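You operate a simulated robot arm through the tools that you are given. There is no shell and no other tool. Be economical: measure what you need, move in short steps, check, and stop when the job is done.

Carry out the task below with a simulated two-armed robot. There is one attempt and no reset: what you move stays moved.

## Task
Pick up the line chart board with one hand, pass it to the other hand and put it on the bed top.

Only the result counts: the job must be done as asked and must still hold three seconds after the hand-in. Knocking over, shifting, dropping, spilling or breaking anything else fails it.

## Robot
Two 6-joint arms with two-finger parallel grippers on one trunk, on a base that drives. Base frame: it is fixed to the floor where the robot stands at the start and does not move with it; the origin is under the middle of the robot, x ahead of it, y to its left, z up; the surface under the hand at the start is at about z = 42. Units: cm, rad, N and s.
The left shoulder is at the start at [-10.7, 17.7, 71], the right one opposite. With the tool pointing down near the work surface each hand reaches from about 36 to 70 cm from the robot's upright axis, wherever it stands, measured 20 degrees to its own side. Places, roughly: bed top [10, -180, 40]. Payload 1.57 kg a hand.
Tool frame (each hand has its own): the origin (TCP) lies between the finger pads and is the grasp point; the fingertips stand 3 cm ahead of it; z points along the fingers, y is the line along which they close. Largest opening 8 cm; finger width 1.7, thickness 1.2; the body of the gripper, 4 by 8.2 cm, starts 8 cm behind the TCP.
Orientation is that of the tool frame in the base frame, as a unit quaternion [x, y, z, w]. With the fingers straight down and closing along the base's y, the tool's x points along the base's -x, its y along +y and its z along -z.

## Interface
- The arms move only by the tool servo_tool. It takes "left_rows", "right_rows" or both (then of equal length, played together; a hand with none holds still); each is a list of rows, each an object of numbers (a shift or turn left out is 0, a gripper value left out holds the last): "wx", "wy", "wz": the turn, a rotation vector about the tool's x, y, z in rad; "dx", "dy", "dz": the shift along the tool's x, y, z in cm; "hand": the finger opening in cm, from 0 to 8. In form: [{"wx": .., "wy": .., "wz": .., "dx": .., "dy": .., "dz": .., "hand": ..}, ...]. A call has 1 to 20 rows; each row shifts and turns the commanded pose from where the row before left it, along the tool's axes as they then stand. Each row takes 0.2 s and may step no farther than 5 cm and 0.15 rad from the row before; otherwise, or with a gripper value out of range, the whole call is refused. A pose out of reach is approached as far as the arm can. The call stops where the force on the tool passes 40 N (or 10 N more than at its start, if that is more) or the arm is blocked; 0.2 s more then pass. The fingers move at their own pace (about 7.2 cm/s each) and stop on an object; they squeeze with about 39 N. The grip force told is the motor's: it shows also when the fingers shut on nothing. Time passes only in rows, and 0.2 s behind the last, so rows that do not move let the fingers close. The reply holds the time, the measured pose of the TCP, the force on the tool along the base axes, the opening and the grip force, in the units named above and with some noise, with the torque about the TCP (base axes, N m) and any sound that the robot's microphone picked up.
- Cameras (640 x 400 px; columns grow to the right, rows downward): "scene" is now at [3.07, 1.39, 141.07]; the picture's right is [0.22, -0.98, 0.00], its down [-0.86, -0.19, -0.46] and it looks along [0.45, 0.10, -0.89] (base axes); focal length 265 px, centre (320, 200). "left" rides on the left gripper at [7.2, 0.7, -12.2] in its tool frame; the picture's right is [-0.09, 1.00, 0.00], its down [-0.84, -0.08, -0.54] and it looks along [-0.54, -0.05, 0.84] (tool axes); focal length 238 px, centre (320, 200). "right" rides on the right gripper at [7.2, -0.7, -12.2] in its tool frame; the picture's right is [0.09, 1.00, 0.00], its down [-0.84, 0.08, -0.54] and it looks along [-0.54, 0.05, 0.84] (tool axes); focal length 238 px, centre (320, 200).
- capture(camera): a new picture of that camera. No time passes.
- lift_body(by): slides the trunk up (or, below 0, down) by that many cm; the arms and the scene camera ride with it, the base frame stays. It gives what a move gives, with no picture.
- drive_base(legs): drives the robot by 1 to 6 legs, each [ahead, left, turn to the left] in cm, cm and rad, along the robot's own axes; the way and the turn of a leg run together, so that a leg with both is an arc; at most 150 cm and 3.142 rad a leg. The arms and the cameras ride along, it lands a little off, and it stops where it bumps. It gives what a move gives.
- pan_tilt(pan, tilt): turns the head with the scene camera to pan (to the left, within 2.496 rad either way) and tilt (down, from -0.506 to 1.204), counted from straight ahead of the robot. It gives what a move gives.
- point_at(camera, pixels): for up to 12 pixels [column, row] of the newest picture of that camera ("zoom" is the newest enlarged one), the place [x, y, z] in the base frame of the surface seen there, good to about 0.2 cm. No time passes.
- zoom(camera, box): a new picture of the part [left, top, right, bottom] of that camera's present view, enlarged. No time passes.
- finish_job(): hands the job in; it is judged then, once.

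Keep the steps short. Do not move on a guess: measure, check each grasp and each placing, and mend mistakes. In all there are 80 turns and 78 pictures (those below and enlarged ones count). Leave the grippers open and the arms clear of the work at the hand-in unless told otherwise, and finish with a single line.

The tools are called after "Request:" as a command line: name --argument value ..., lists and objects as JSON in quotes. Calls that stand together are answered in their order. servo_tool: Moves the arms, as the interface text tells. Its arguments: {"type":"object","properties":{"left_rows":{"type":"array"},"right_rows":{"type":"array"}},"required":[]} The other tools are called the same way: lift_body (by) slides the trunk up or down; drive_base (legs) drives the base; pan_tilt (pan, tilt) turns the head that bears the scene camera; capture (camera) takes a picture; point_at (camera, pixels) gives the place of the surface under pixels of a picture; zoom (camera, box) takes an enlarged picture of a part of a camera's view; finish_job () hands the job in.

At the start:

```text
t: 0.0
left_position: [38.78, 24.18, 81.39]
left_tool_rot: [-0.001, 1.0, 0.0, 0.0]
left_wrist_force: [-0.3, 0.6, 0.5]
left_moment: [-0.02, -0.01, 0.02]
left_grip_width: 7.99
left_finger_force: 0.1
right_position: [40.51, -8.71, 79.81]
right_tool_rot: [0.001, 1.0, 0.0, 0.0]
right_wrist_force: [0.0, 0.3, 0.3]
right_moment: [0.01, -0.01, -0.02]
right_grip_width: 8.0
right_finger_force: 0.0
trunk travel left (down, up): [-15.0, 17.8]
robot x, y, heading: [0.22, -0.1, 0.001]
head pan, tilt: [0.22, 1.089]
```

scene: 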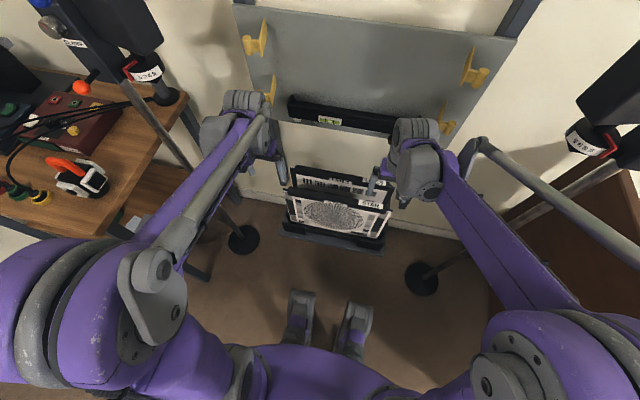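
right: 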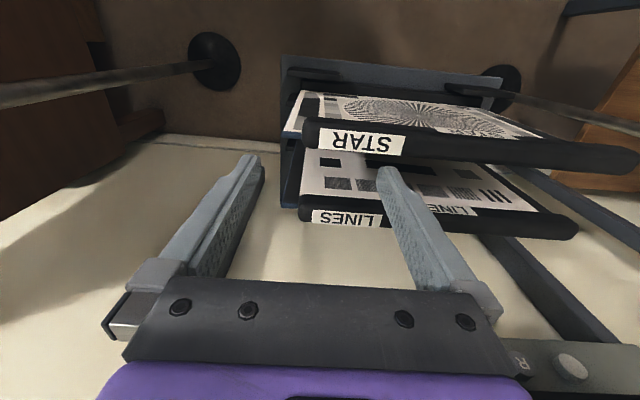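
left: 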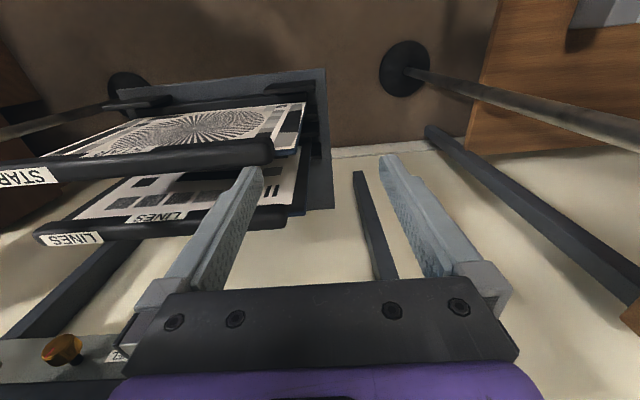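

I see two boards standing in a rack: STAR in front and LINES behind it. I'll take a closer look at the rack and measure the boards' top edges.

Request:
zoom --camera "scene" --box '[230, 80, 450, 260]'

Request:
point_at --camera "right" --pixels '[[315, 120], [350, 140], [600, 160], [310, 215], [345, 218], [560, 228], [340, 60], [340, 160], [290, 170], [480, 205], [20, 250], [430, 90]]'

Request:
point_at --camera "left" --pixels '[[265, 148], [30, 172], [300, 210], [50, 238], [280, 222], [320, 120], [320, 200], [200, 90], [250, 160], [150, 230], [365, 230], [60, 355]]'

```text
2.22 times, centred on (340, 170) of scene
```

zoom: 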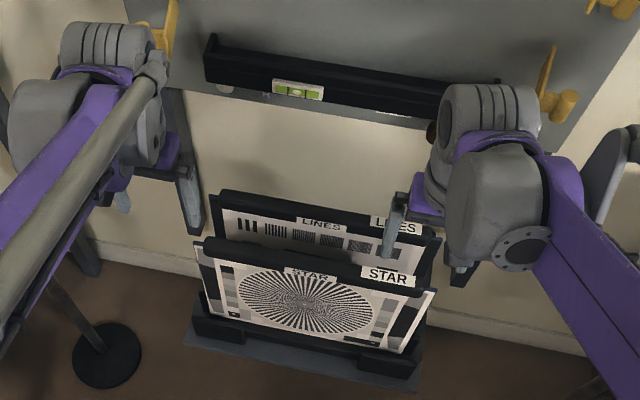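

```text
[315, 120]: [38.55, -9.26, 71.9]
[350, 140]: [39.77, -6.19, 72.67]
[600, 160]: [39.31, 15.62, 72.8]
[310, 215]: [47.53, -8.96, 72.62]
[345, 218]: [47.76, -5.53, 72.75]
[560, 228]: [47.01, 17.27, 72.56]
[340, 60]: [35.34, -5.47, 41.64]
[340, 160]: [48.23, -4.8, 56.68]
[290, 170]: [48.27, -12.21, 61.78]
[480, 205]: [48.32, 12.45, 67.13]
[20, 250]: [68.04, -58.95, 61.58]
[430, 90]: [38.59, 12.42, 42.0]
```

```text
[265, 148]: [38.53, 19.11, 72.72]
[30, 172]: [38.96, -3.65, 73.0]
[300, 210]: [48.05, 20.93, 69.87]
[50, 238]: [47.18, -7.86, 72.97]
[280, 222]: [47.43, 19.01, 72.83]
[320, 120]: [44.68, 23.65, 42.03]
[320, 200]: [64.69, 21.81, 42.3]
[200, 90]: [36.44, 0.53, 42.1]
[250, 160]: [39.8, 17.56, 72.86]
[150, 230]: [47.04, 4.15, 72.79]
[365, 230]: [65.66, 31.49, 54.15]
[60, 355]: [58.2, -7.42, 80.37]
```

LINES stands at x≈47.5, y −9.5…19.5, with its top at z≈72.8. STAR is 8 cm in front of it. Next I'll look at the bed on the right and the way to it.

Request:
pan_tilt --pan -1.5 --tilt 0.6

Request:
capture --camera "scene"

Request:
zoom --camera "right" --box '[260, 40, 640, 270]'

```text
t: 1.8
left_position: [38.71, 24.23, 81.46]
left_tool_rot: [-0.001, 1.0, 0.0, 0.001]
left_wrist_force: [0.7, -1.1, 0.3]
left_moment: [0.0, 0.0, -0.03]
left_grip_width: 8.02
left_finger_force: 0.0
right_position: [40.52, -8.79, 79.76]
right_tool_rot: [0.0, 1.0, -0.001, 0.0]
right_wrist_force: [0.5, -0.2, 0.0]
right_moment: [0.01, 0.01, 0.03]
right_grip_width: 7.99
right_finger_force: 0.1
trunk travel left (down, up): [-15.0, 17.8]
robot x, y, heading: [-0.11, 0.03, -0.003]
head pan, tilt: [-1.499, 0.6]
```

```text
73 pictures are left
```

scene: 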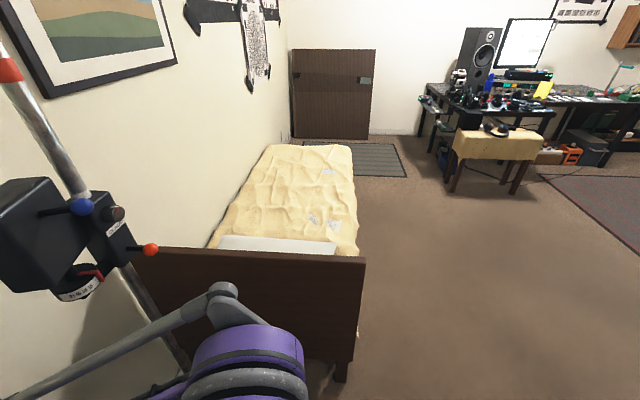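

```text
1.68 times, centred on (450, 155) of right
```

zoom: 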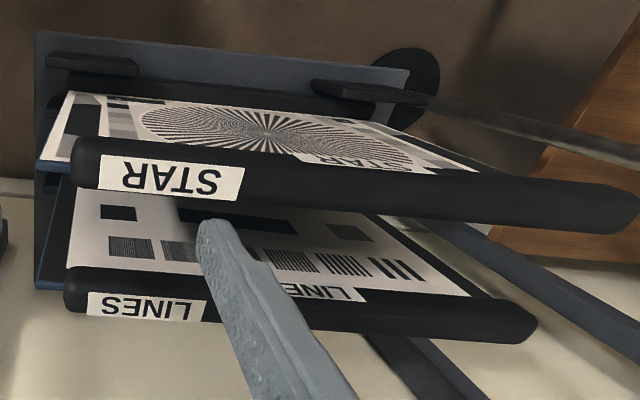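

The bed runs away along −y with its headboard near us, and its open side faces −x. I'll measure its outline, plus the tripod and the rack.

Request:
point_at --camera "scene" --pixels '[[362, 262], [150, 250], [350, 355], [335, 246], [225, 238], [300, 205], [330, 205], [352, 175], [355, 230], [290, 175], [270, 240], [360, 300]]'

Request:
zoom --camera "scene" --box '[200, 130, 400, 255]'

Request:
point_at --camera "right" --pixels '[[330, 128], [330, 122], [330, 140], [330, 155], [330, 165], [330, 210], [330, 205], [330, 222], [420, 150], [420, 170], [540, 222], [540, 235]]'

```text
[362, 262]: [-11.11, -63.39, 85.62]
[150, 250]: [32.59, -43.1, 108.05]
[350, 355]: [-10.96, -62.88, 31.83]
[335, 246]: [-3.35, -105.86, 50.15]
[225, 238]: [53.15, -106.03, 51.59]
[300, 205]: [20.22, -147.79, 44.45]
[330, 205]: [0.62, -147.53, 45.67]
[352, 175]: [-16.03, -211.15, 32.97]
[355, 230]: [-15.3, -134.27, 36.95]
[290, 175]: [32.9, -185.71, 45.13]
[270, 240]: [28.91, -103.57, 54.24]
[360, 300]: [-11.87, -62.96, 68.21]
```

```text
3.20 times, centred on (300, 192) of scene
```

zoom: 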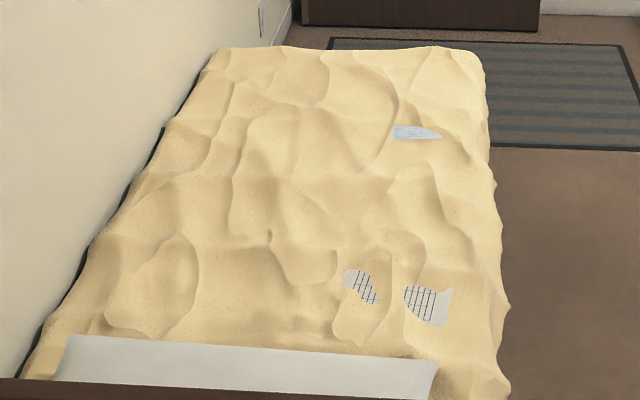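

```text
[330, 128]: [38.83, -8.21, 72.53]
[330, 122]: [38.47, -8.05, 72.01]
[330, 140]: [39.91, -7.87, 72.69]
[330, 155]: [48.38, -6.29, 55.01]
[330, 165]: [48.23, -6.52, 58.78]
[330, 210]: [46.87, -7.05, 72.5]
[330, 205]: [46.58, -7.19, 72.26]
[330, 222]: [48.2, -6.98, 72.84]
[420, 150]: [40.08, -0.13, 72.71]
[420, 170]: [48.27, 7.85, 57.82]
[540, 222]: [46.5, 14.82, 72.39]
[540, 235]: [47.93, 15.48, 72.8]
```

The bed quilt is at z≈45, with its open side at x≈−15 and the headboard at y≈−63, z 86. I'll check behind the robot for room to back up, then look forward at the wall fixtures above the board.

Request:
pan_tilt --pan -2.49 --tilt 0.7

Request:
capture --camera "scene"

Request:
pan_tilt --pan 2.49 --tilt 0.7

Request:
capture --camera "scene"

Request:
pan_tilt --pan 0.0 --tilt 0.75

Request:
capture --camera "scene"

```text
t: 3.0
left_position: [38.77, 24.31, 81.34]
left_tool_rot: [0.0, 1.0, 0.0, 0.0]
left_wrist_force: [0.2, 0.3, 0.8]
left_moment: [-0.01, 0.01, -0.02]
left_grip_width: 8.01
left_finger_force: 0.1
right_position: [40.45, -8.62, 79.85]
right_tool_rot: [0.0, 1.0, 0.0, 0.001]
right_wrist_force: [0.4, 0.3, -0.3]
right_moment: [0.0, 0.01, 0.0]
right_grip_width: 7.97
right_finger_force: 0.0
trunk travel left (down, up): [-15.0, 17.8]
robot x, y, heading: [-0.16, -0.07, -0.005]
head pan, tilt: [-2.491, 0.7]
```

```text
70 pictures are left
```

scene: 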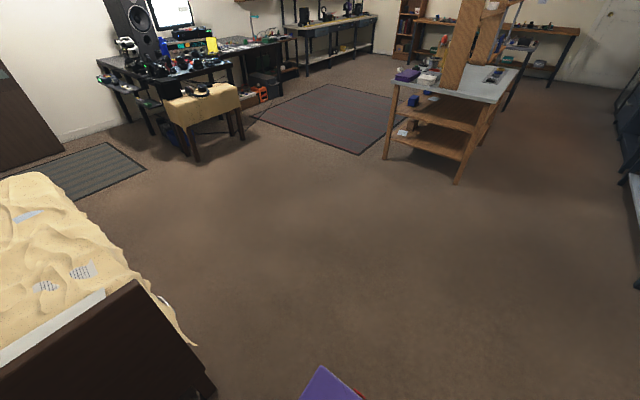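

```text
t: 6.9
left_position: [38.75, 24.22, 81.36]
left_tool_rot: [0.0, 1.0, 0.0, 0.0]
left_wrist_force: [0.0, -0.5, -0.1]
left_moment: [-0.01, 0.0, -0.01]
left_grip_width: 8.01
left_finger_force: 0.0
right_position: [40.51, -8.79, 79.76]
right_tool_rot: [0.0, 1.0, 0.0, 0.0]
right_wrist_force: [0.1, -1.2, -0.2]
right_moment: [0.03, 0.0, -0.02]
right_grip_width: 7.99
right_finger_force: 0.0
trunk travel left (down, up): [-15.0, 17.8]
robot x, y, heading: [-0.36, 0.36, -0.003]
head pan, tilt: [2.491, 0.7]
```

```text
69 pictures are left
```

scene: 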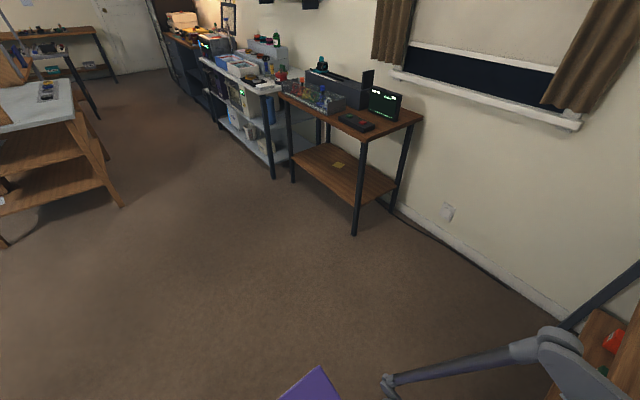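

```text
t: 9.2
left_position: [38.8, 24.2, 81.47]
left_tool_rot: [0.0, 1.0, 0.0, 0.0]
left_wrist_force: [0.2, 0.0, -1.0]
left_moment: [0.02, 0.01, 0.0]
left_grip_width: 8.01
left_finger_force: 0.0
right_position: [40.49, -8.8, 79.62]
right_tool_rot: [0.0, 1.0, 0.001, 0.0]
right_wrist_force: [0.2, -0.3, 0.2]
right_moment: [-0.02, -0.03, -0.05]
right_grip_width: 8.0
right_finger_force: 0.0
trunk travel left (down, up): [-15.0, 17.8]
robot x, y, heading: [0.05, -0.42, -0.001]
head pan, tilt: [0.0, 0.75]
```

```text
68 pictures are left
```

scene: 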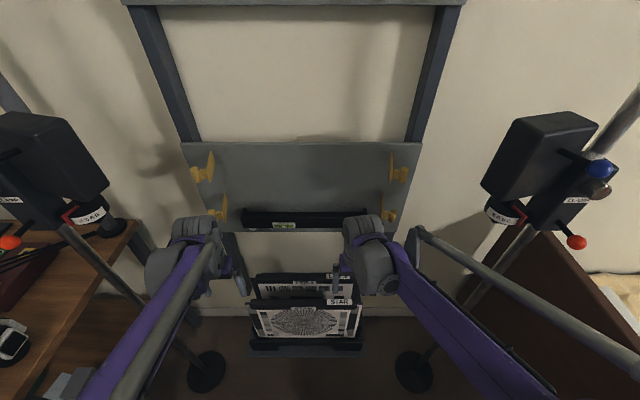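

There is open floor behind. In front there's an easel plate with hooks and a level, and a lamp head on each side. I'll measure these.

Request:
point_at --camera "scene" --pixels '[[300, 160], [300, 205], [260, 226], [212, 160], [388, 217], [75, 150], [105, 190], [525, 140], [485, 195], [575, 242], [290, 10], [300, 190]]'

Request:
zoom --camera "scene" --box '[200, 200, 410, 360]'

```text
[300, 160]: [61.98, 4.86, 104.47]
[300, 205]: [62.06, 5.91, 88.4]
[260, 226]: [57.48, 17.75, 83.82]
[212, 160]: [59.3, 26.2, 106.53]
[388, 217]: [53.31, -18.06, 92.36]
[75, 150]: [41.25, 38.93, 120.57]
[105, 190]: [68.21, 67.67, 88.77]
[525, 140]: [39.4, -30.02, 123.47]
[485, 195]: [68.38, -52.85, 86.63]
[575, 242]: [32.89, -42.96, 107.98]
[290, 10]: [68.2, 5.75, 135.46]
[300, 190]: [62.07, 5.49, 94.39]
```

```text
2.50 times, centred on (305, 280) of scene
```

zoom: 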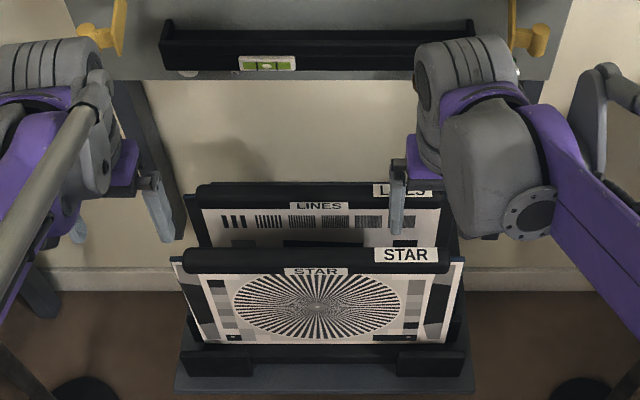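

The plate is at x=62 with hooks at x≥53, so there's room to lift straight up at x≈48. My plan:
- Lower the trunk so the trunk lift can do the whole raise.
- Grip with the left hand slightly left of centre, and later with the right hand slightly right of centre.

First I'll raise both hands 13 cm and turn them 90° so the fingers close along x, with the cameras facing outward.

Request:
servo_tool --left_rows '[{"dz": -1.2, "wz": 0.1428}, {"dz": -1.2, "wz": 0.1428}, {"dz": -1.2, "wz": 0.1428}, {"dz": -1.2, "wz": 0.1428}, {"dz": -1.2, "wz": 0.1428}, {"dz": -1.2, "wz": 0.1428}, {"dz": -1.2, "wz": 0.1428}, {"dz": -1.2, "wz": 0.1428}, {"dz": -1.2, "wz": 0.1428}, {"dz": -1.2, "wz": 0.1428}, {"dz": -1.2, "wz": 0.1428}]' --right_rows '[{"dz": -1.2, "wz": -0.1428}, {"dz": -1.2, "wz": -0.1428}, {"dz": -1.2, "wz": -0.1428}, {"dz": -1.2, "wz": -0.1428}, {"dz": -1.2, "wz": -0.1428}, {"dz": -1.2, "wz": -0.1428}, {"dz": -1.2, "wz": -0.1428}, {"dz": -1.2, "wz": -0.1428}, {"dz": -1.2, "wz": -0.1428}, {"dz": -1.2, "wz": -0.1428}, {"dz": -1.2, "wz": -0.1428}]'

Request:
capture --camera "scene"

Request:
capture --camera "left"

```text
t: 11.6
left_position: [38.76, 24.34, 94.58]
left_tool_rot: [0.707, 0.707, 0.0, 0.0]
left_wrist_force: [0.6, -0.3, 0.0]
left_moment: [-0.03, -0.04, -0.01]
left_grip_width: 8.0
left_finger_force: 0.1
right_position: [40.52, -8.59, 92.97]
right_tool_rot: [0.708, -0.706, 0.0, 0.0]
right_wrist_force: [0.6, 0.3, 0.4]
right_moment: [0.0, -0.03, 0.0]
right_grip_width: 7.99
right_finger_force: 0.1
trunk travel left (down, up): [-15.0, 17.8]
robot x, y, heading: [0.05, -0.16, 0.002]
head pan, tilt: [0.0, 0.75]
```

```text
66 pictures are left
```

scene: 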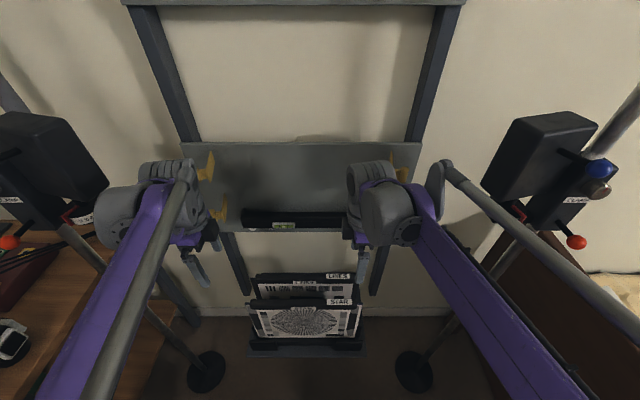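

```text
65 pictures are left
```

left: 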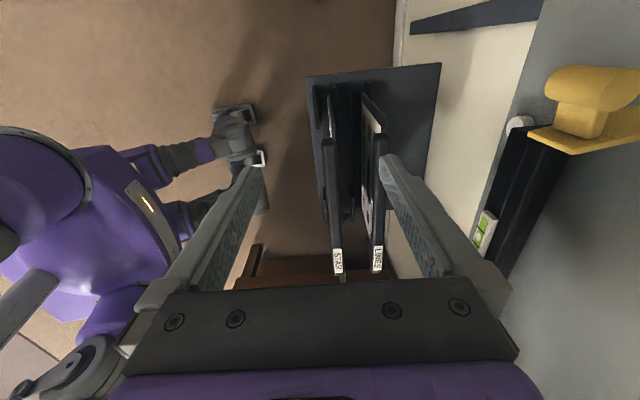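

Both hands turned cleanly. I'll zoom the left camera on the board tops and measure the LINES bar and the lamp edges.

Request:
zoom --camera "left" --box '[290, 60, 450, 290]'

Request:
point_at --camera "left" --pixels '[[373, 200], [377, 200], [381, 200], [384, 200], [378, 140], [378, 160], [370, 150], [378, 268], [333, 200], [337, 200], [340, 200], [378, 240]]'

Request:
point_at --camera "scene" --pixels '[[104, 180], [95, 205], [8, 240], [490, 180], [515, 130], [500, 212], [570, 240], [60, 130], [540, 180], [30, 200]]'

```text
1.74 times, centred on (370, 175) of left
```

zoom: 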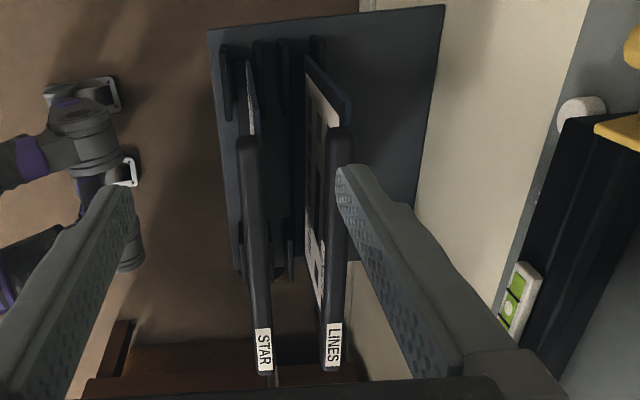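

```text
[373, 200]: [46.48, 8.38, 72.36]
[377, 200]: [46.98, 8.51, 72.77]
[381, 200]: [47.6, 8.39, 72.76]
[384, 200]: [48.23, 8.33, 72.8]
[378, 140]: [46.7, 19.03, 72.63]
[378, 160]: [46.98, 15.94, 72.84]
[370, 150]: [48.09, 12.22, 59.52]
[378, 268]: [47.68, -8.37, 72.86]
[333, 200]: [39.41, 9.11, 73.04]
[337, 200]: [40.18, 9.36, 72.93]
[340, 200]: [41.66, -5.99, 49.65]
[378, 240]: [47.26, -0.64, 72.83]
```

```text
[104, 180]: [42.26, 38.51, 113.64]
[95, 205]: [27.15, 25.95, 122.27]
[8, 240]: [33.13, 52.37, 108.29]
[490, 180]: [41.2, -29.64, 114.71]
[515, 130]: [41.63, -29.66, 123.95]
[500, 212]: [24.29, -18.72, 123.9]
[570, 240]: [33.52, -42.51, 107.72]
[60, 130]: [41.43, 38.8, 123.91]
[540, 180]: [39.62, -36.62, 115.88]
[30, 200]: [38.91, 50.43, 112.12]
```

The LINES bar spans x≈46.4–48.7 (centre 47.6), y −9.5…19.3, with its top at z 72.8. The lamps' inner edges are at y=−29.6 and y=38.5. I'll lower the trunk 15 cm; the fingertips stay at z≈76 or higher.

Request:
lift_body --by -15

```text
t: 13.3
left_position: [38.77, 24.28, 79.68]
left_tool_rot: [0.707, 0.707, 0.0, 0.0]
left_wrist_force: [-0.7, 0.6, 0.1]
left_moment: [-0.06, 0.03, -0.02]
left_grip_width: 7.99
left_finger_force: 0.0
right_position: [40.47, -8.74, 77.94]
right_tool_rot: [0.707, -0.707, 0.0, 0.001]
right_wrist_force: [0.7, 0.0, 0.4]
right_moment: [0.0, 0.0, 0.03]
right_grip_width: 7.99
right_finger_force: 0.1
trunk travel left (down, up): [0.0, 32.8]
robot x, y, heading: [0.41, 0.15, -0.004]
head pan, tilt: [0.0, 0.75]
```

Right hand backs off toward the robot and up. Left hand moves over LINES to (47.6, 8.5) and leans outward 0.25 rad, opening set to 5 cm.

Request:
servo_tool --left_rows '[{"dx": -3.16, "dy": 1.76, "hand": 5}, {"dx": -3.16, "dy": 1.76}, {"dx": -3.16, "dy": 1.76}, {"dx": -3.16, "dy": 1.76}, {"dx": -3.16, "dy": 1.76}, {"wy": -0.125}, {"wy": -0.125}, {}]' --right_rows '[{"dz": -2.5, "dy": 2}, {"dz": -2.5, "dy": 2}, {"dy": 2}, {"dy": 2}, {"dy": 2, "dx": 0}, {}, {}, {}]'

Request:
capture --camera "left"

Request:
capture --camera "scene"

```text
t: 15.1
left_position: [47.58, 8.55, 79.56]
left_tool_rot: [0.701, 0.702, -0.089, 0.089]
left_wrist_force: [0.1, 0.5, 0.6]
left_moment: [0.02, -0.02, -0.02]
left_grip_width: 5.0
left_finger_force: 0.1
right_position: [30.56, -8.73, 82.88]
right_tool_rot: [0.707, -0.707, 0.0, 0.0]
right_wrist_force: [0.3, 0.0, 0.5]
right_moment: [0.02, 0.03, 0.01]
right_grip_width: 7.99
right_finger_force: 0.0
trunk travel left (down, up): [0.0, 32.8]
robot x, y, heading: [-0.11, 0.31, -0.004]
head pan, tilt: [0.0, 0.75]
```

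```text
63 pictures are left
```

left: 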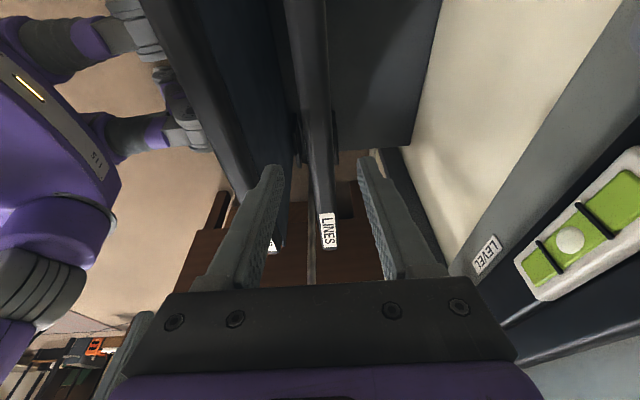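

```text
62 pictures are left
```

scene: 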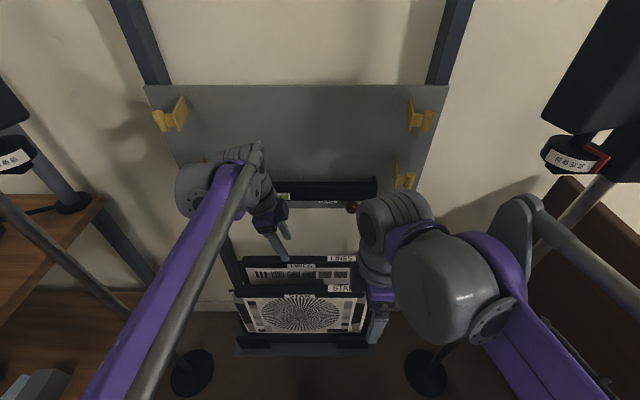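

The LINES bar is centred between the fingers, and STAR and the level are clear. I'll lower straight down to z≈71.2.

Request:
servo_tool --left_rows '[{"dz": 2.03, "dx": 0.52}, {"dz": 2.03, "dx": 0.52}, {"dz": 2.03, "dx": 0.52}, {"dz": 2.03, "dx": 0.52}, {}]'

Request:
capture --camera "left"

```text
t: 16.3
left_position: [47.48, 8.45, 71.2]
left_tool_rot: [0.701, 0.702, -0.088, 0.088]
left_wrist_force: [-0.7, -0.1, -0.3]
left_moment: [0.02, 0.03, 0.02]
left_grip_width: 5.01
left_finger_force: 0.1
right_position: [30.65, -8.64, 82.89]
right_tool_rot: [-0.707, 0.707, 0.001, 0.001]
right_wrist_force: [1.7, -0.4, -0.2]
right_moment: [-0.02, 0.02, -0.02]
right_grip_width: 7.98
right_finger_force: 0.0
trunk travel left (down, up): [0.0, 32.8]
robot x, y, heading: [0.18, 0.12, -0.003]
head pan, tilt: [0.0, 0.75]
```

```text
61 pictures are left
```

left: 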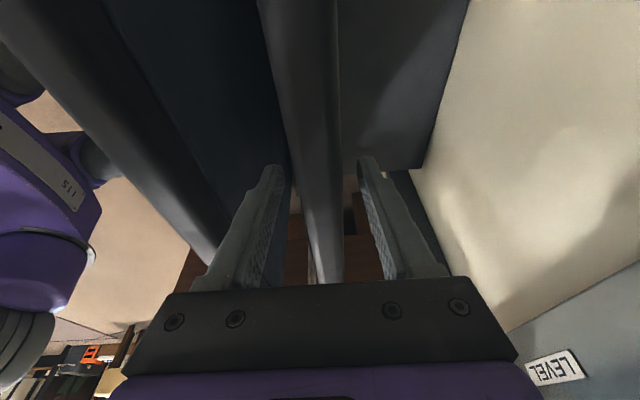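

The bar is between the pads. I'll close the left hand.

Request:
servo_tool --left_rows '[{"hand": 2.5}, {"hand": 1.5}, {"hand": 0.5}, {}, {}]'

Request:
zoom --camera "scene" --box '[200, 180, 400, 370]'

```text
t: 17.5
left_position: [47.5, 8.55, 71.14]
left_tool_rot: [0.701, 0.702, -0.088, 0.088]
left_wrist_force: [-0.1, -0.2, -0.2]
left_moment: [0.08, -0.04, 0.01]
left_grip_width: 2.38
left_finger_force: 35.7
right_position: [30.67, -8.81, 82.81]
right_tool_rot: [-0.707, 0.708, 0.0, 0.0]
right_wrist_force: [-0.7, -0.3, 0.1]
right_moment: [-0.01, 0.03, 0.02]
right_grip_width: 8.01
right_finger_force: 0.1
trunk travel left (down, up): [0.0, 32.8]
robot x, y, heading: [0.12, 0.26, 0.0]
head pan, tilt: [0.0, 0.75]
```

```text
2.11 times, centred on (300, 275) of scene
```

zoom: 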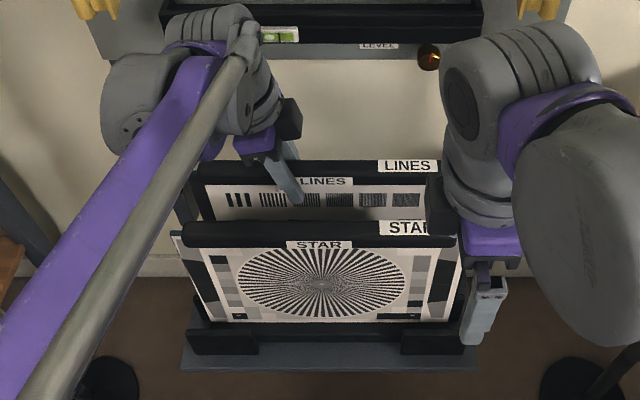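

Grip is 2.38 cm at 36 N. I'll lift 4 cm with the trunk and check.

Request:
lift_body --by 4

Request:
zoom --camera "scene" --box '[200, 180, 400, 370]'

```text
t: 18.4
left_position: [47.56, 8.52, 75.08]
left_tool_rot: [0.702, 0.702, -0.088, 0.087]
left_wrist_force: [0.7, -0.9, -1.6]
left_moment: [0.08, 0.02, 0.0]
left_grip_width: 2.37
left_finger_force: 36.1
right_position: [30.51, -8.65, 86.95]
right_tool_rot: [0.707, -0.707, 0.0, 0.0]
right_wrist_force: [0.2, 0.2, -0.6]
right_moment: [0.02, 0.0, 0.0]
right_grip_width: 8.0
right_finger_force: 0.0
trunk travel left (down, up): [-4.0, 28.8]
robot x, y, heading: [-0.02, -0.01, 0.001]
head pan, tilt: [0.0, 0.75]
```

```text
2.11 times, centred on (300, 275) of scene
```

zoom: 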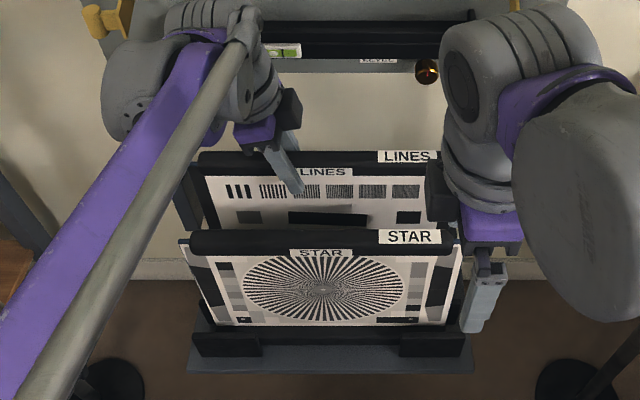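

The board rises level and weighs only about 0.2 kg. I'll lift on in stages.

Request:
lift_body --by 14

Request:
capture --camera "scene"

Request:
capture --camera "right"

```text
t: 20.0
left_position: [47.52, 8.48, 89.22]
left_tool_rot: [0.701, 0.702, -0.089, 0.088]
left_wrist_force: [0.3, 0.0, -1.3]
left_moment: [0.07, -0.01, -0.01]
left_grip_width: 2.39
left_finger_force: 36.3
right_position: [30.53, -8.61, 101.07]
right_tool_rot: [0.707, -0.707, -0.001, 0.0]
right_wrist_force: [0.1, 0.4, 0.2]
right_moment: [0.0, -0.04, 0.0]
right_grip_width: 8.0
right_finger_force: 0.1
trunk travel left (down, up): [-18.0, 14.8]
robot x, y, heading: [-0.02, -0.21, -0.0]
head pan, tilt: [0.0, 0.75]
```

```text
58 pictures are left
```

scene: 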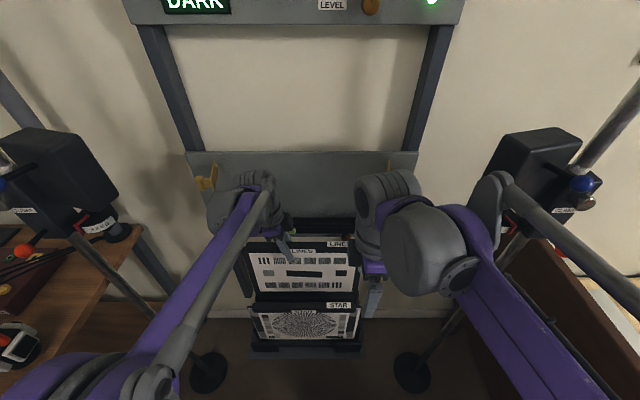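

```text
57 pictures are left
```

right: 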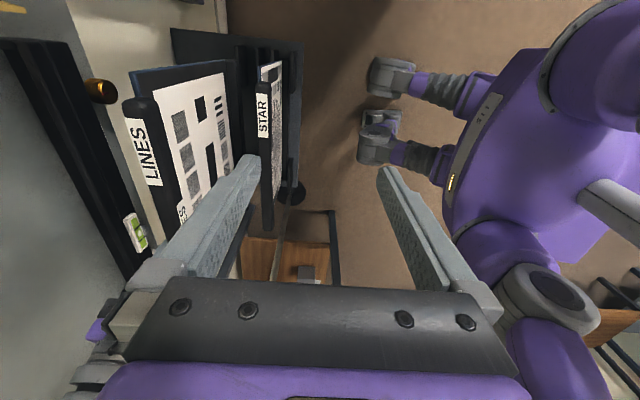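

All clear. I'll lift the last 14.5 cm.

Request:
lift_body --by 14.5

Request:
capture --camera "scene"

Request:
capture --camera "right"

```text
t: 21.8
left_position: [47.4, 8.4, 103.63]
left_tool_rot: [0.702, 0.701, -0.088, 0.088]
left_wrist_force: [-1.0, -0.1, -1.7]
left_moment: [0.05, 0.01, 0.02]
left_grip_width: 2.39
left_finger_force: 35.4
right_position: [30.32, -8.74, 115.42]
right_tool_rot: [0.708, -0.707, 0.0, -0.001]
right_wrist_force: [0.4, 0.6, 0.6]
right_moment: [0.0, -0.05, -0.02]
right_grip_width: 7.99
right_finger_force: 0.1
trunk travel left (down, up): [-32.5, 0.3]
robot x, y, heading: [-0.07, -0.16, 0.001]
head pan, tilt: [0.0, 0.75]
```

```text
56 pictures are left
```

scene: 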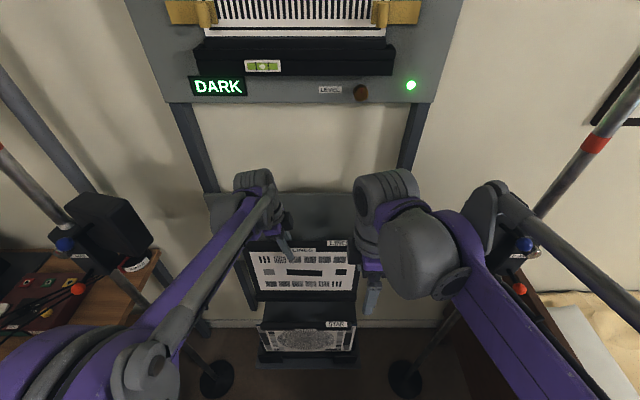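

```text
55 pictures are left
```

right: 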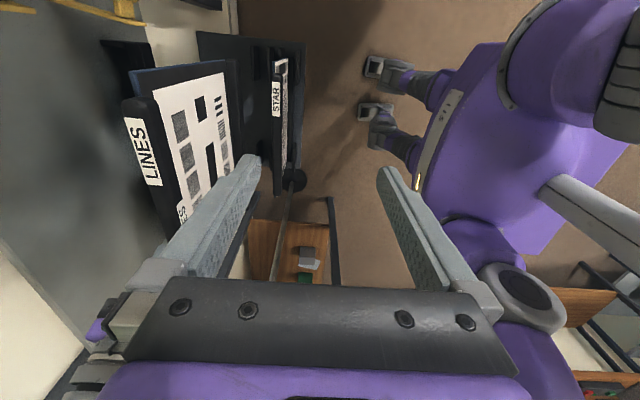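

Next I'll check the board's bottom edge against STAR's top.

Request:
zoom --camera "scene" --box '[230, 220, 380, 370]'

Request:
point_at --camera "scene" --pixels '[[262, 294], [262, 298], [345, 296], [300, 300], [300, 290], [255, 285], [356, 285], [290, 320], [335, 323]]'

Request:
pan_tilt --pan 0 --tilt 0.3

Request:
capture --camera "scene"

```text
2.67 times, centred on (305, 295) of scene
```

zoom: 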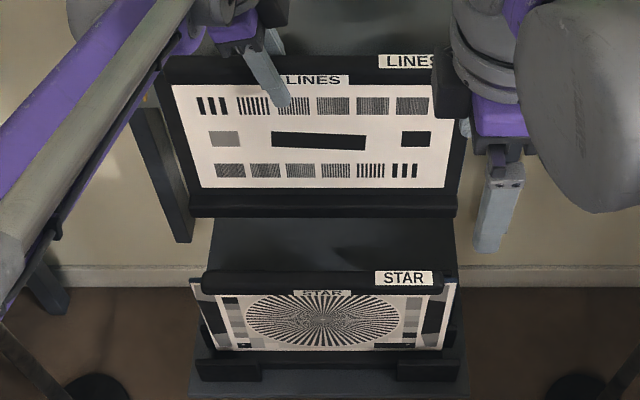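

```text
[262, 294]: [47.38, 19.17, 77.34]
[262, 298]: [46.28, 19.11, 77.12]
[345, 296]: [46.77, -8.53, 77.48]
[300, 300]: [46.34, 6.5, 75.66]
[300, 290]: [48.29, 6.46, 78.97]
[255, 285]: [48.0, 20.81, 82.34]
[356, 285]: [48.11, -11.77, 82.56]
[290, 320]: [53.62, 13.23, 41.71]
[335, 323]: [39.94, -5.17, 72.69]
```

```text
t: 22.6
left_position: [47.57, 8.51, 103.66]
left_tool_rot: [0.702, 0.702, -0.088, 0.088]
left_wrist_force: [0.4, -0.8, -1.7]
left_moment: [0.09, -0.03, 0.01]
left_grip_width: 2.38
left_finger_force: 35.9
right_position: [30.57, -8.65, 115.36]
right_tool_rot: [0.707, -0.707, 0.001, 0.0]
right_wrist_force: [0.5, 0.0, 0.8]
right_moment: [0.01, 0.01, 0.0]
right_grip_width: 8.0
right_finger_force: 0.1
trunk travel left (down, up): [-32.5, 0.3]
robot x, y, heading: [-0.22, -0.02, -0.003]
head pan, tilt: [0.0, 0.3]
```

```text
53 pictures are left
```

scene: 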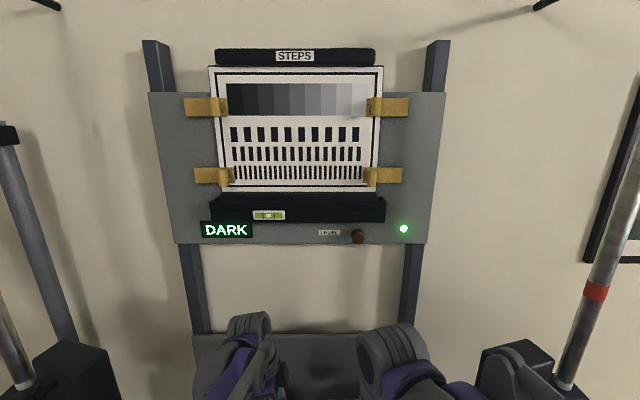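

The easel holds STEPS, so the board in hand is the right one. Its bottom is at z≈75.3 and STAR's top at 72.9. I'll raise the left hand 3 cm more for margin, then back the robot up 20 cm.

Request:
servo_tool --left_rows '[{"dz": -1.45, "dx": -0.37}, {"dz": -1.45, "dx": -0.37}, {}]'

Request:
drive_base --legs '[[-20, 0, 0]]'

Request:
pan_tilt --pan 0 --tilt 0.75

Request:
capture --camera "scene"

```text
t: 23.4
left_position: [47.46, 8.56, 106.68]
left_tool_rot: [0.701, 0.702, -0.088, 0.087]
left_wrist_force: [0.6, 1.1, -1.7]
left_moment: [0.06, 0.02, -0.01]
left_grip_width: 2.34
left_finger_force: 35.9
right_position: [30.55, -8.8, 115.41]
right_tool_rot: [0.707, -0.707, 0.0, 0.0]
right_wrist_force: [-0.4, -0.4, -0.3]
right_moment: [0.05, 0.02, -0.02]
right_grip_width: 7.99
right_finger_force: 0.1
trunk travel left (down, up): [-32.5, 0.3]
robot x, y, heading: [-0.28, -0.24, -0.001]
head pan, tilt: [0.0, 0.3]
```

```text
t: 25.0
left_position: [28.09, 8.52, 106.79]
left_tool_rot: [0.702, 0.701, -0.088, 0.088]
left_wrist_force: [0.8, 0.2, -1.3]
left_moment: [0.05, 0.02, -0.06]
left_grip_width: 2.36
left_finger_force: 35.7
right_position: [11.0, -8.8, 115.52]
right_tool_rot: [-0.706, 0.708, 0.001, 0.0]
right_wrist_force: [0.3, 0.0, 0.9]
right_moment: [0.03, 0.02, -0.01]
right_grip_width: 8.02
right_finger_force: 0.0
trunk travel left (down, up): [-32.5, 0.3]
robot x, y, heading: [-19.82, 0.37, 0.001]
head pan, tilt: [0.0, 0.3]
```

```text
t: 25.9
left_position: [27.98, 8.46, 106.6]
left_tool_rot: [0.702, 0.701, -0.088, 0.088]
left_wrist_force: [0.1, 0.5, -1.5]
left_moment: [0.06, -0.02, 0.01]
left_grip_width: 2.36
left_finger_force: 35.8
right_position: [10.87, -8.79, 115.47]
right_tool_rot: [0.707, -0.707, 0.0, 0.0]
right_wrist_force: [-1.0, 0.1, -0.4]
right_moment: [-0.02, 0.0, 0.05]
right_grip_width: 8.02
right_finger_force: 0.0
trunk travel left (down, up): [-32.5, 0.3]
robot x, y, heading: [-19.61, 0.37, -0.003]
head pan, tilt: [0.0, 0.75]
```

```text
52 pictures are left
```

scene: 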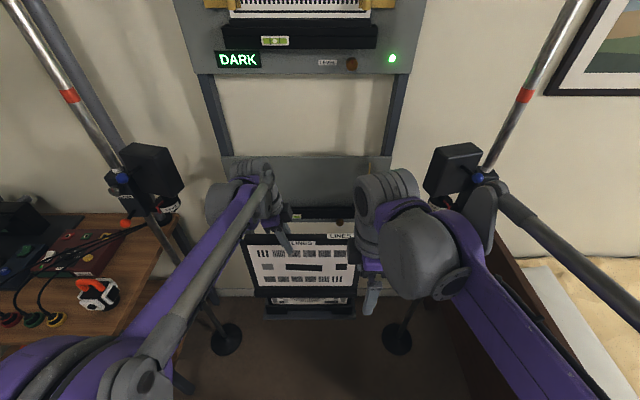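

Clear. I'll back up another 65 cm into open floor and do the handover there.

Request:
drive_base --legs '[[-65, 0, 0]]'

Request:
lift_body --by -15

Request:
capture --camera "scene"

```text
t: 29.6
left_position: [-37.87, 8.5, 106.59]
left_tool_rot: [0.703, 0.7, -0.088, 0.088]
left_wrist_force: [-0.2, 0.4, -2.4]
left_moment: [0.04, 0.02, -0.01]
left_grip_width: 2.35
left_finger_force: 35.8
right_position: [-55.07, -8.7, 115.58]
right_tool_rot: [-0.705, 0.709, -0.001, 0.001]
right_wrist_force: [0.5, -0.3, 0.2]
right_moment: [-0.01, 0.0, 0.05]
right_grip_width: 7.96
right_finger_force: 0.1
trunk travel left (down, up): [-32.5, 0.3]
robot x, y, heading: [-85.56, 0.41, -0.008]
head pan, tilt: [0.0, 0.75]
```

```text
t: 31.3
left_position: [-37.82, 8.47, 91.7]
left_tool_rot: [0.704, 0.7, -0.088, 0.088]
left_wrist_force: [0.9, 1.1, -2.0]
left_moment: [0.05, 0.01, -0.01]
left_grip_width: 2.36
left_finger_force: 35.7
right_position: [-55.01, -8.54, 100.48]
right_tool_rot: [-0.705, 0.709, 0.0, 0.0]
right_wrist_force: [0.5, 0.2, 0.3]
right_moment: [0.01, -0.01, -0.02]
right_grip_width: 8.01
right_finger_force: 0.0
trunk travel left (down, up): [-17.5, 15.3]
robot x, y, heading: [-85.43, 0.13, -0.001]
head pan, tilt: [0.0, 0.75]
```

```text
51 pictures are left
```

scene: 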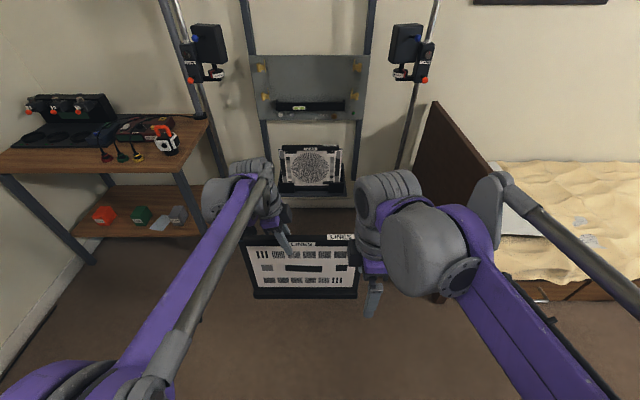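

The board is secure and STAR is undisturbed. Next, the right hand leans outward, opens to 5 cm and moves above the bar at y≈0.5, staying 4 cm over it.

Request:
servo_tool --right_rows '[{"wy": -0.125, "hand": 5}, {"wy": -0.125}, {"dy": -3.44}, {"dy": -3.44}, {"dy": -3.44}, {"dx": -1.744, "dz": 0.446, "dy": -3.44}, {"dx": -1.744, "dz": 0.446, "dy": -3.44}, {"dx": -1.744, "dz": 0.446}, {"dx": -1.744, "dz": 0.446}, {"dx": -1.744, "dz": 0.446}, {}]'

Request:
capture --camera "right"

Request:
zoom --camera "scene" --box '[180, 140, 440, 320]'

```text
t: 33.7
left_position: [-37.95, 8.45, 91.55]
left_tool_rot: [0.704, 0.7, -0.087, 0.087]
left_wrist_force: [0.0, 0.3, -1.5]
left_moment: [0.07, 0.01, 0.03]
left_grip_width: 2.37
left_finger_force: 35.3
right_position: [-37.83, 0.22, 100.48]
right_tool_rot: [-0.7, 0.703, 0.088, 0.089]
right_wrist_force: [0.1, 0.1, 0.0]
right_moment: [0.03, -0.02, 0.0]
right_grip_width: 4.99
right_finger_force: 0.0
trunk travel left (down, up): [-17.5, 15.3]
robot x, y, heading: [-85.39, 0.23, -0.004]
head pan, tilt: [0.0, 0.75]
```

```text
50 pictures are left
```

right: 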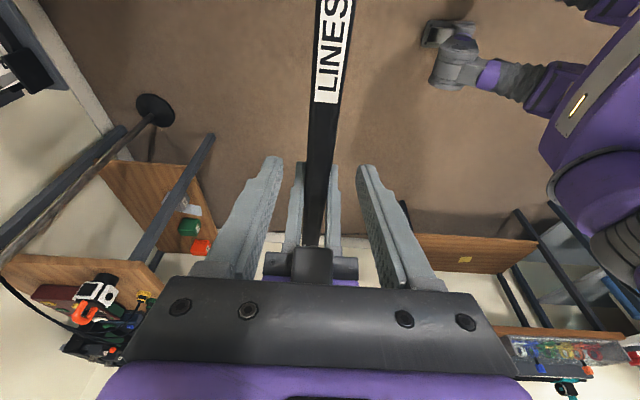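

```text
2.22 times, centred on (310, 230) of scene
```

zoom: 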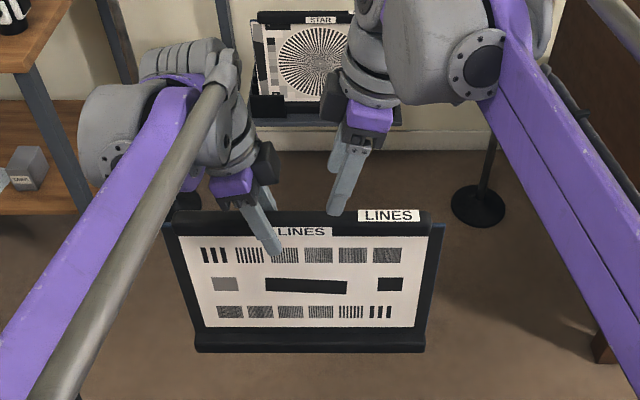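

The right fingers straddle the bar, centred, and the two hands are well separated. I'll lower 8.8 cm.

Request:
servo_tool --right_rows '[{"dx": 0.545, "dz": 2.13}, {"dx": 0.545, "dz": 2.13}, {"dx": 0.545, "dz": 2.13}, {"dx": 0.545, "dz": 2.13}, {}]'

Request:
capture --camera "right"

Request:
zoom --camera "scene" --box '[180, 140, 440, 320]'

```text
t: 34.9
left_position: [-37.76, 8.58, 91.63]
left_tool_rot: [0.703, 0.7, -0.088, 0.088]
left_wrist_force: [-0.2, 0.4, -0.9]
left_moment: [0.06, 0.04, -0.03]
left_grip_width: 2.39
left_finger_force: 36.0
right_position: [-37.78, 0.29, 91.53]
right_tool_rot: [-0.7, 0.704, 0.088, 0.089]
right_wrist_force: [0.9, -0.3, 0.3]
right_moment: [0.01, 0.01, -0.04]
right_grip_width: 4.98
right_finger_force: 0.0
trunk travel left (down, up): [-17.5, 15.3]
robot x, y, heading: [-85.43, -0.06, -0.006]
head pan, tilt: [0.0, 0.75]
```

```text
48 pictures are left
```

right: 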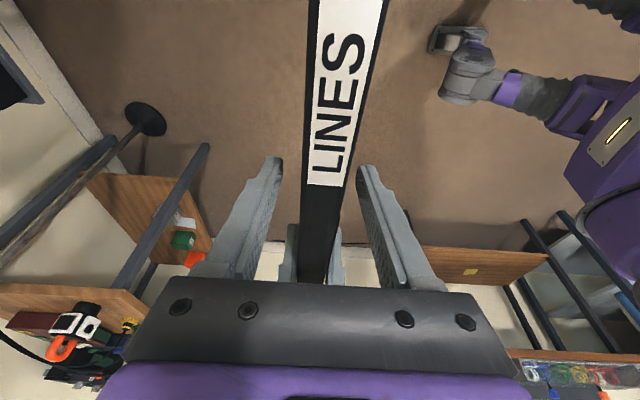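

```text
2.22 times, centred on (310, 230) of scene
```

zoom: 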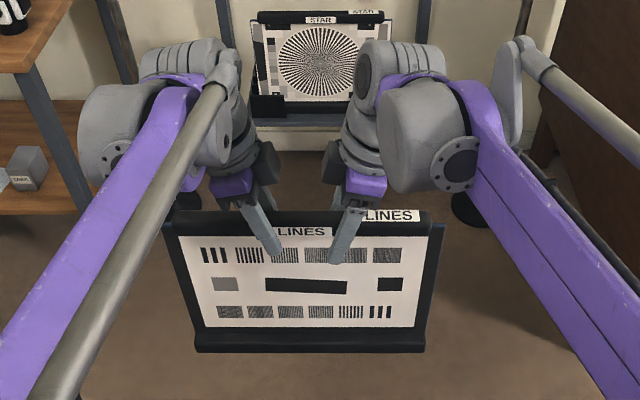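

The bar is inside the right gripper. I'll close the right hand.

Request:
servo_tool --right_rows '[{"hand": 2.5}, {"hand": 1.5}, {"hand": 0.5}, {}, {}, {}]'

```text
t: 36.3
left_position: [-37.89, 8.54, 91.59]
left_tool_rot: [0.703, 0.7, -0.088, 0.088]
left_wrist_force: [8.5, 1.2, 3.4]
left_moment: [-0.16, -0.02, 0.37]
left_grip_width: 2.37
left_finger_force: 36.0
right_position: [-37.92, 0.25, 91.64]
right_tool_rot: [-0.7, 0.703, 0.088, 0.088]
right_wrist_force: [-10.2, -1.2, -3.9]
right_moment: [-0.16, 0.07, 0.39]
right_grip_width: 2.36
right_finger_force: 35.6
trunk travel left (down, up): [-17.5, 15.3]
robot x, y, heading: [-85.4, 0.22, -0.008]
head pan, tilt: [0.0, 0.75]
```

Both hands hold the board (2.36 cm, 36 N each). I'll open the left hand gently to 5 cm and withdraw it up along its own fingers.

Request:
servo_tool --left_rows '[{"hand": 3}, {"hand": 4.5}, {"hand": 5.5}, {"dz": -2}, {"dz": -3}, {"dz": -3}, {"dz": -3, "dx": 2}, {"dx": 3}, {"dx": 3}, {}]'

Request:
capture --camera "scene"

```text
t: 38.5
left_position: [-37.8, 19.11, 100.25]
left_tool_rot: [0.704, 0.699, -0.089, 0.087]
left_wrist_force: [0.1, -0.4, -0.6]
left_moment: [0.02, 0.02, -0.03]
left_grip_width: 5.5
left_finger_force: 0.2
right_position: [-38.0, 0.23, 91.72]
right_tool_rot: [-0.7, 0.703, 0.087, 0.089]
right_wrist_force: [0.1, 0.0, -0.5]
right_moment: [-0.08, 0.0, 0.05]
right_grip_width: 2.37
right_finger_force: 35.9
trunk travel left (down, up): [-17.5, 15.3]
robot x, y, heading: [-85.78, 0.03, -0.005]
head pan, tilt: [0.0, 0.75]
```

```text
46 pictures are left
```

scene: 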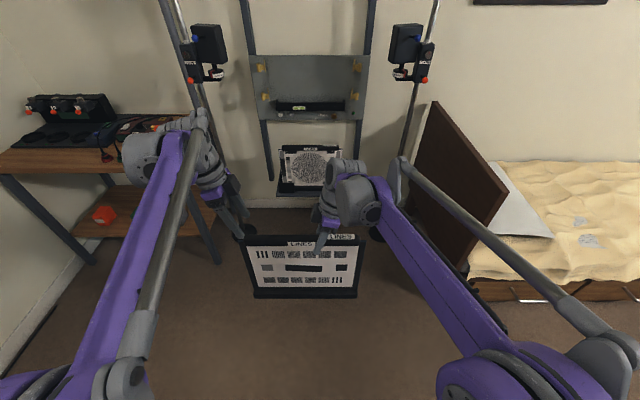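

Handover is done: the right hand alone holds the board steady. Next I'll draw the left hand back, and turn the board half a turn about the vertical in the right hand so that it ends up face up when laid on the bed.

Request:
servo_tool --left_rows '[{"dy": -3, "dx": 1, "dz": -1}, {"dy": -3, "dx": 1, "dz": -1}, {"dy": -3, "dx": 1, "dz": -1}, {"dy": -3}, {}, {}, {}, {}, {}, {}]' --right_rows '[{"wx": 0.037, "wz": 0.145}, {"wx": 0.037, "wz": 0.145}, {"wx": 0.037, "wz": 0.145}, {"wx": 0.037, "wz": 0.145}, {"wx": 0.037, "wz": 0.145}, {"wx": 0.037, "wz": 0.145}, {"wx": 0.037, "wz": 0.145}, {"wx": 0.037, "wz": 0.145}, {"wx": 0.037, "wz": 0.145}, {"wx": 0.037, "wz": 0.145}]'

Request:
capture --camera "scene"

```text
t: 40.7
left_position: [-49.85, 22.72, 102.45]
left_tool_rot: [0.704, 0.699, -0.088, 0.087]
left_wrist_force: [-0.3, 0.6, -0.4]
left_moment: [0.03, 0.02, 0.04]
left_grip_width: 5.48
left_finger_force: 0.2
right_position: [-37.72, 0.15, 91.71]
right_tool_rot: [-0.033, 0.992, 0.005, 0.125]
right_wrist_force: [0.5, -0.1, 0.3]
right_moment: [0.03, 0.08, -0.01]
right_grip_width: 2.38
right_finger_force: 36.0
trunk travel left (down, up): [-17.5, 15.3]
robot x, y, heading: [-85.45, 0.45, -0.002]
head pan, tilt: [0.0, 0.75]
```

```text
45 pictures are left
```

scene: 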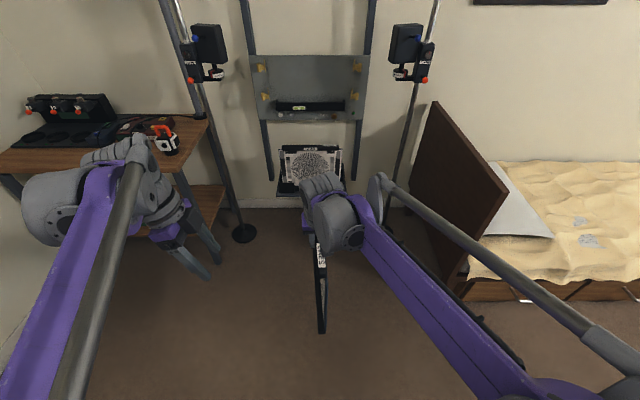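

Halfway round with a steady grip. I'll finish the turn.

Request:
servo_tool --right_rows '[{"wx": 0.037, "wz": 0.145}, {"wx": 0.037, "wz": 0.145}, {"wx": 0.037, "wz": 0.145}, {"wx": 0.037, "wz": 0.145}, {"wx": 0.037, "wz": 0.145}, {"wx": 0.037, "wz": 0.145}, {"wx": 0.037, "wz": 0.145}, {"wx": 0.037, "wz": 0.145}, {"wx": 0.037, "wz": 0.145}, {"wx": 0.037, "wz": 0.145}, {"wx": 0.037, "wz": 0.145}, {}]'

Request:
capture --camera "scene"

```text
t: 43.3
left_position: [-50.0, 22.66, 102.48]
left_tool_rot: [0.702, 0.701, -0.089, 0.089]
left_wrist_force: [0.5, 0.0, -0.1]
left_moment: [-0.02, 0.02, 0.04]
left_grip_width: 5.5
left_finger_force: 0.0
right_position: [-37.88, 0.3, 91.57]
right_tool_rot: [0.705, 0.698, -0.088, 0.088]
right_wrist_force: [0.1, 0.3, -0.7]
right_moment: [0.06, -0.02, -0.02]
right_grip_width: 2.35
right_finger_force: 36.1
trunk travel left (down, up): [-17.5, 15.3]
robot x, y, heading: [-85.45, 0.55, -0.008]
head pan, tilt: [0.0, 0.75]
```

```text
44 pictures are left
```

scene: 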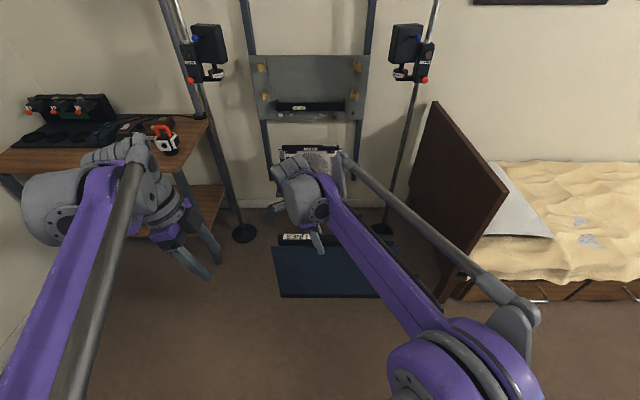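

The board's back now faces the robot. I'll drive sideways along the bed's open side in two legs, about 177 cm to the right. The board stays at x≈−38, clear of the bed side at −15.

Request:
drive_base --legs '[[0, -90, 0], [0, -87, 0]]'

Request:
capture --camera "scene"

```text
t: 59.5
left_position: [-49.95, -157.44, 102.5]
left_tool_rot: [0.7, 0.703, -0.088, 0.088]
left_wrist_force: [-0.5, -0.2, 0.2]
left_moment: [0.01, -0.02, 0.01]
left_grip_width: 5.49
left_finger_force: 0.1
right_position: [-37.68, -179.61, 91.73]
right_tool_rot: [0.701, 0.702, -0.088, 0.088]
right_wrist_force: [0.7, 0.4, 0.1]
right_moment: [0.09, -0.01, 0.02]
right_grip_width: 2.38
right_finger_force: 35.9
trunk travel left (down, up): [-17.5, 15.3]
robot x, y, heading: [-85.12, -179.96, 0.004]
head pan, tilt: [0.0, 0.75]
```

```text
43 pictures are left
```

scene: 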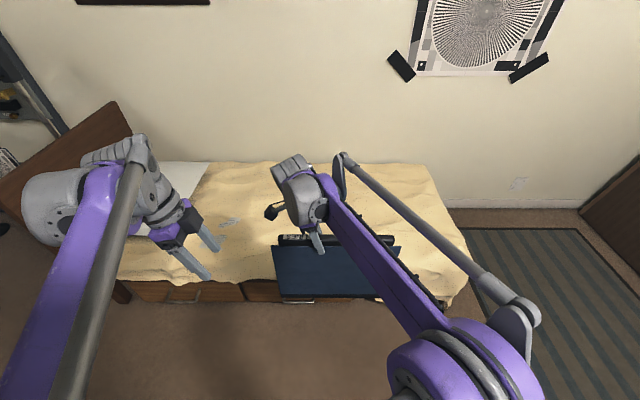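

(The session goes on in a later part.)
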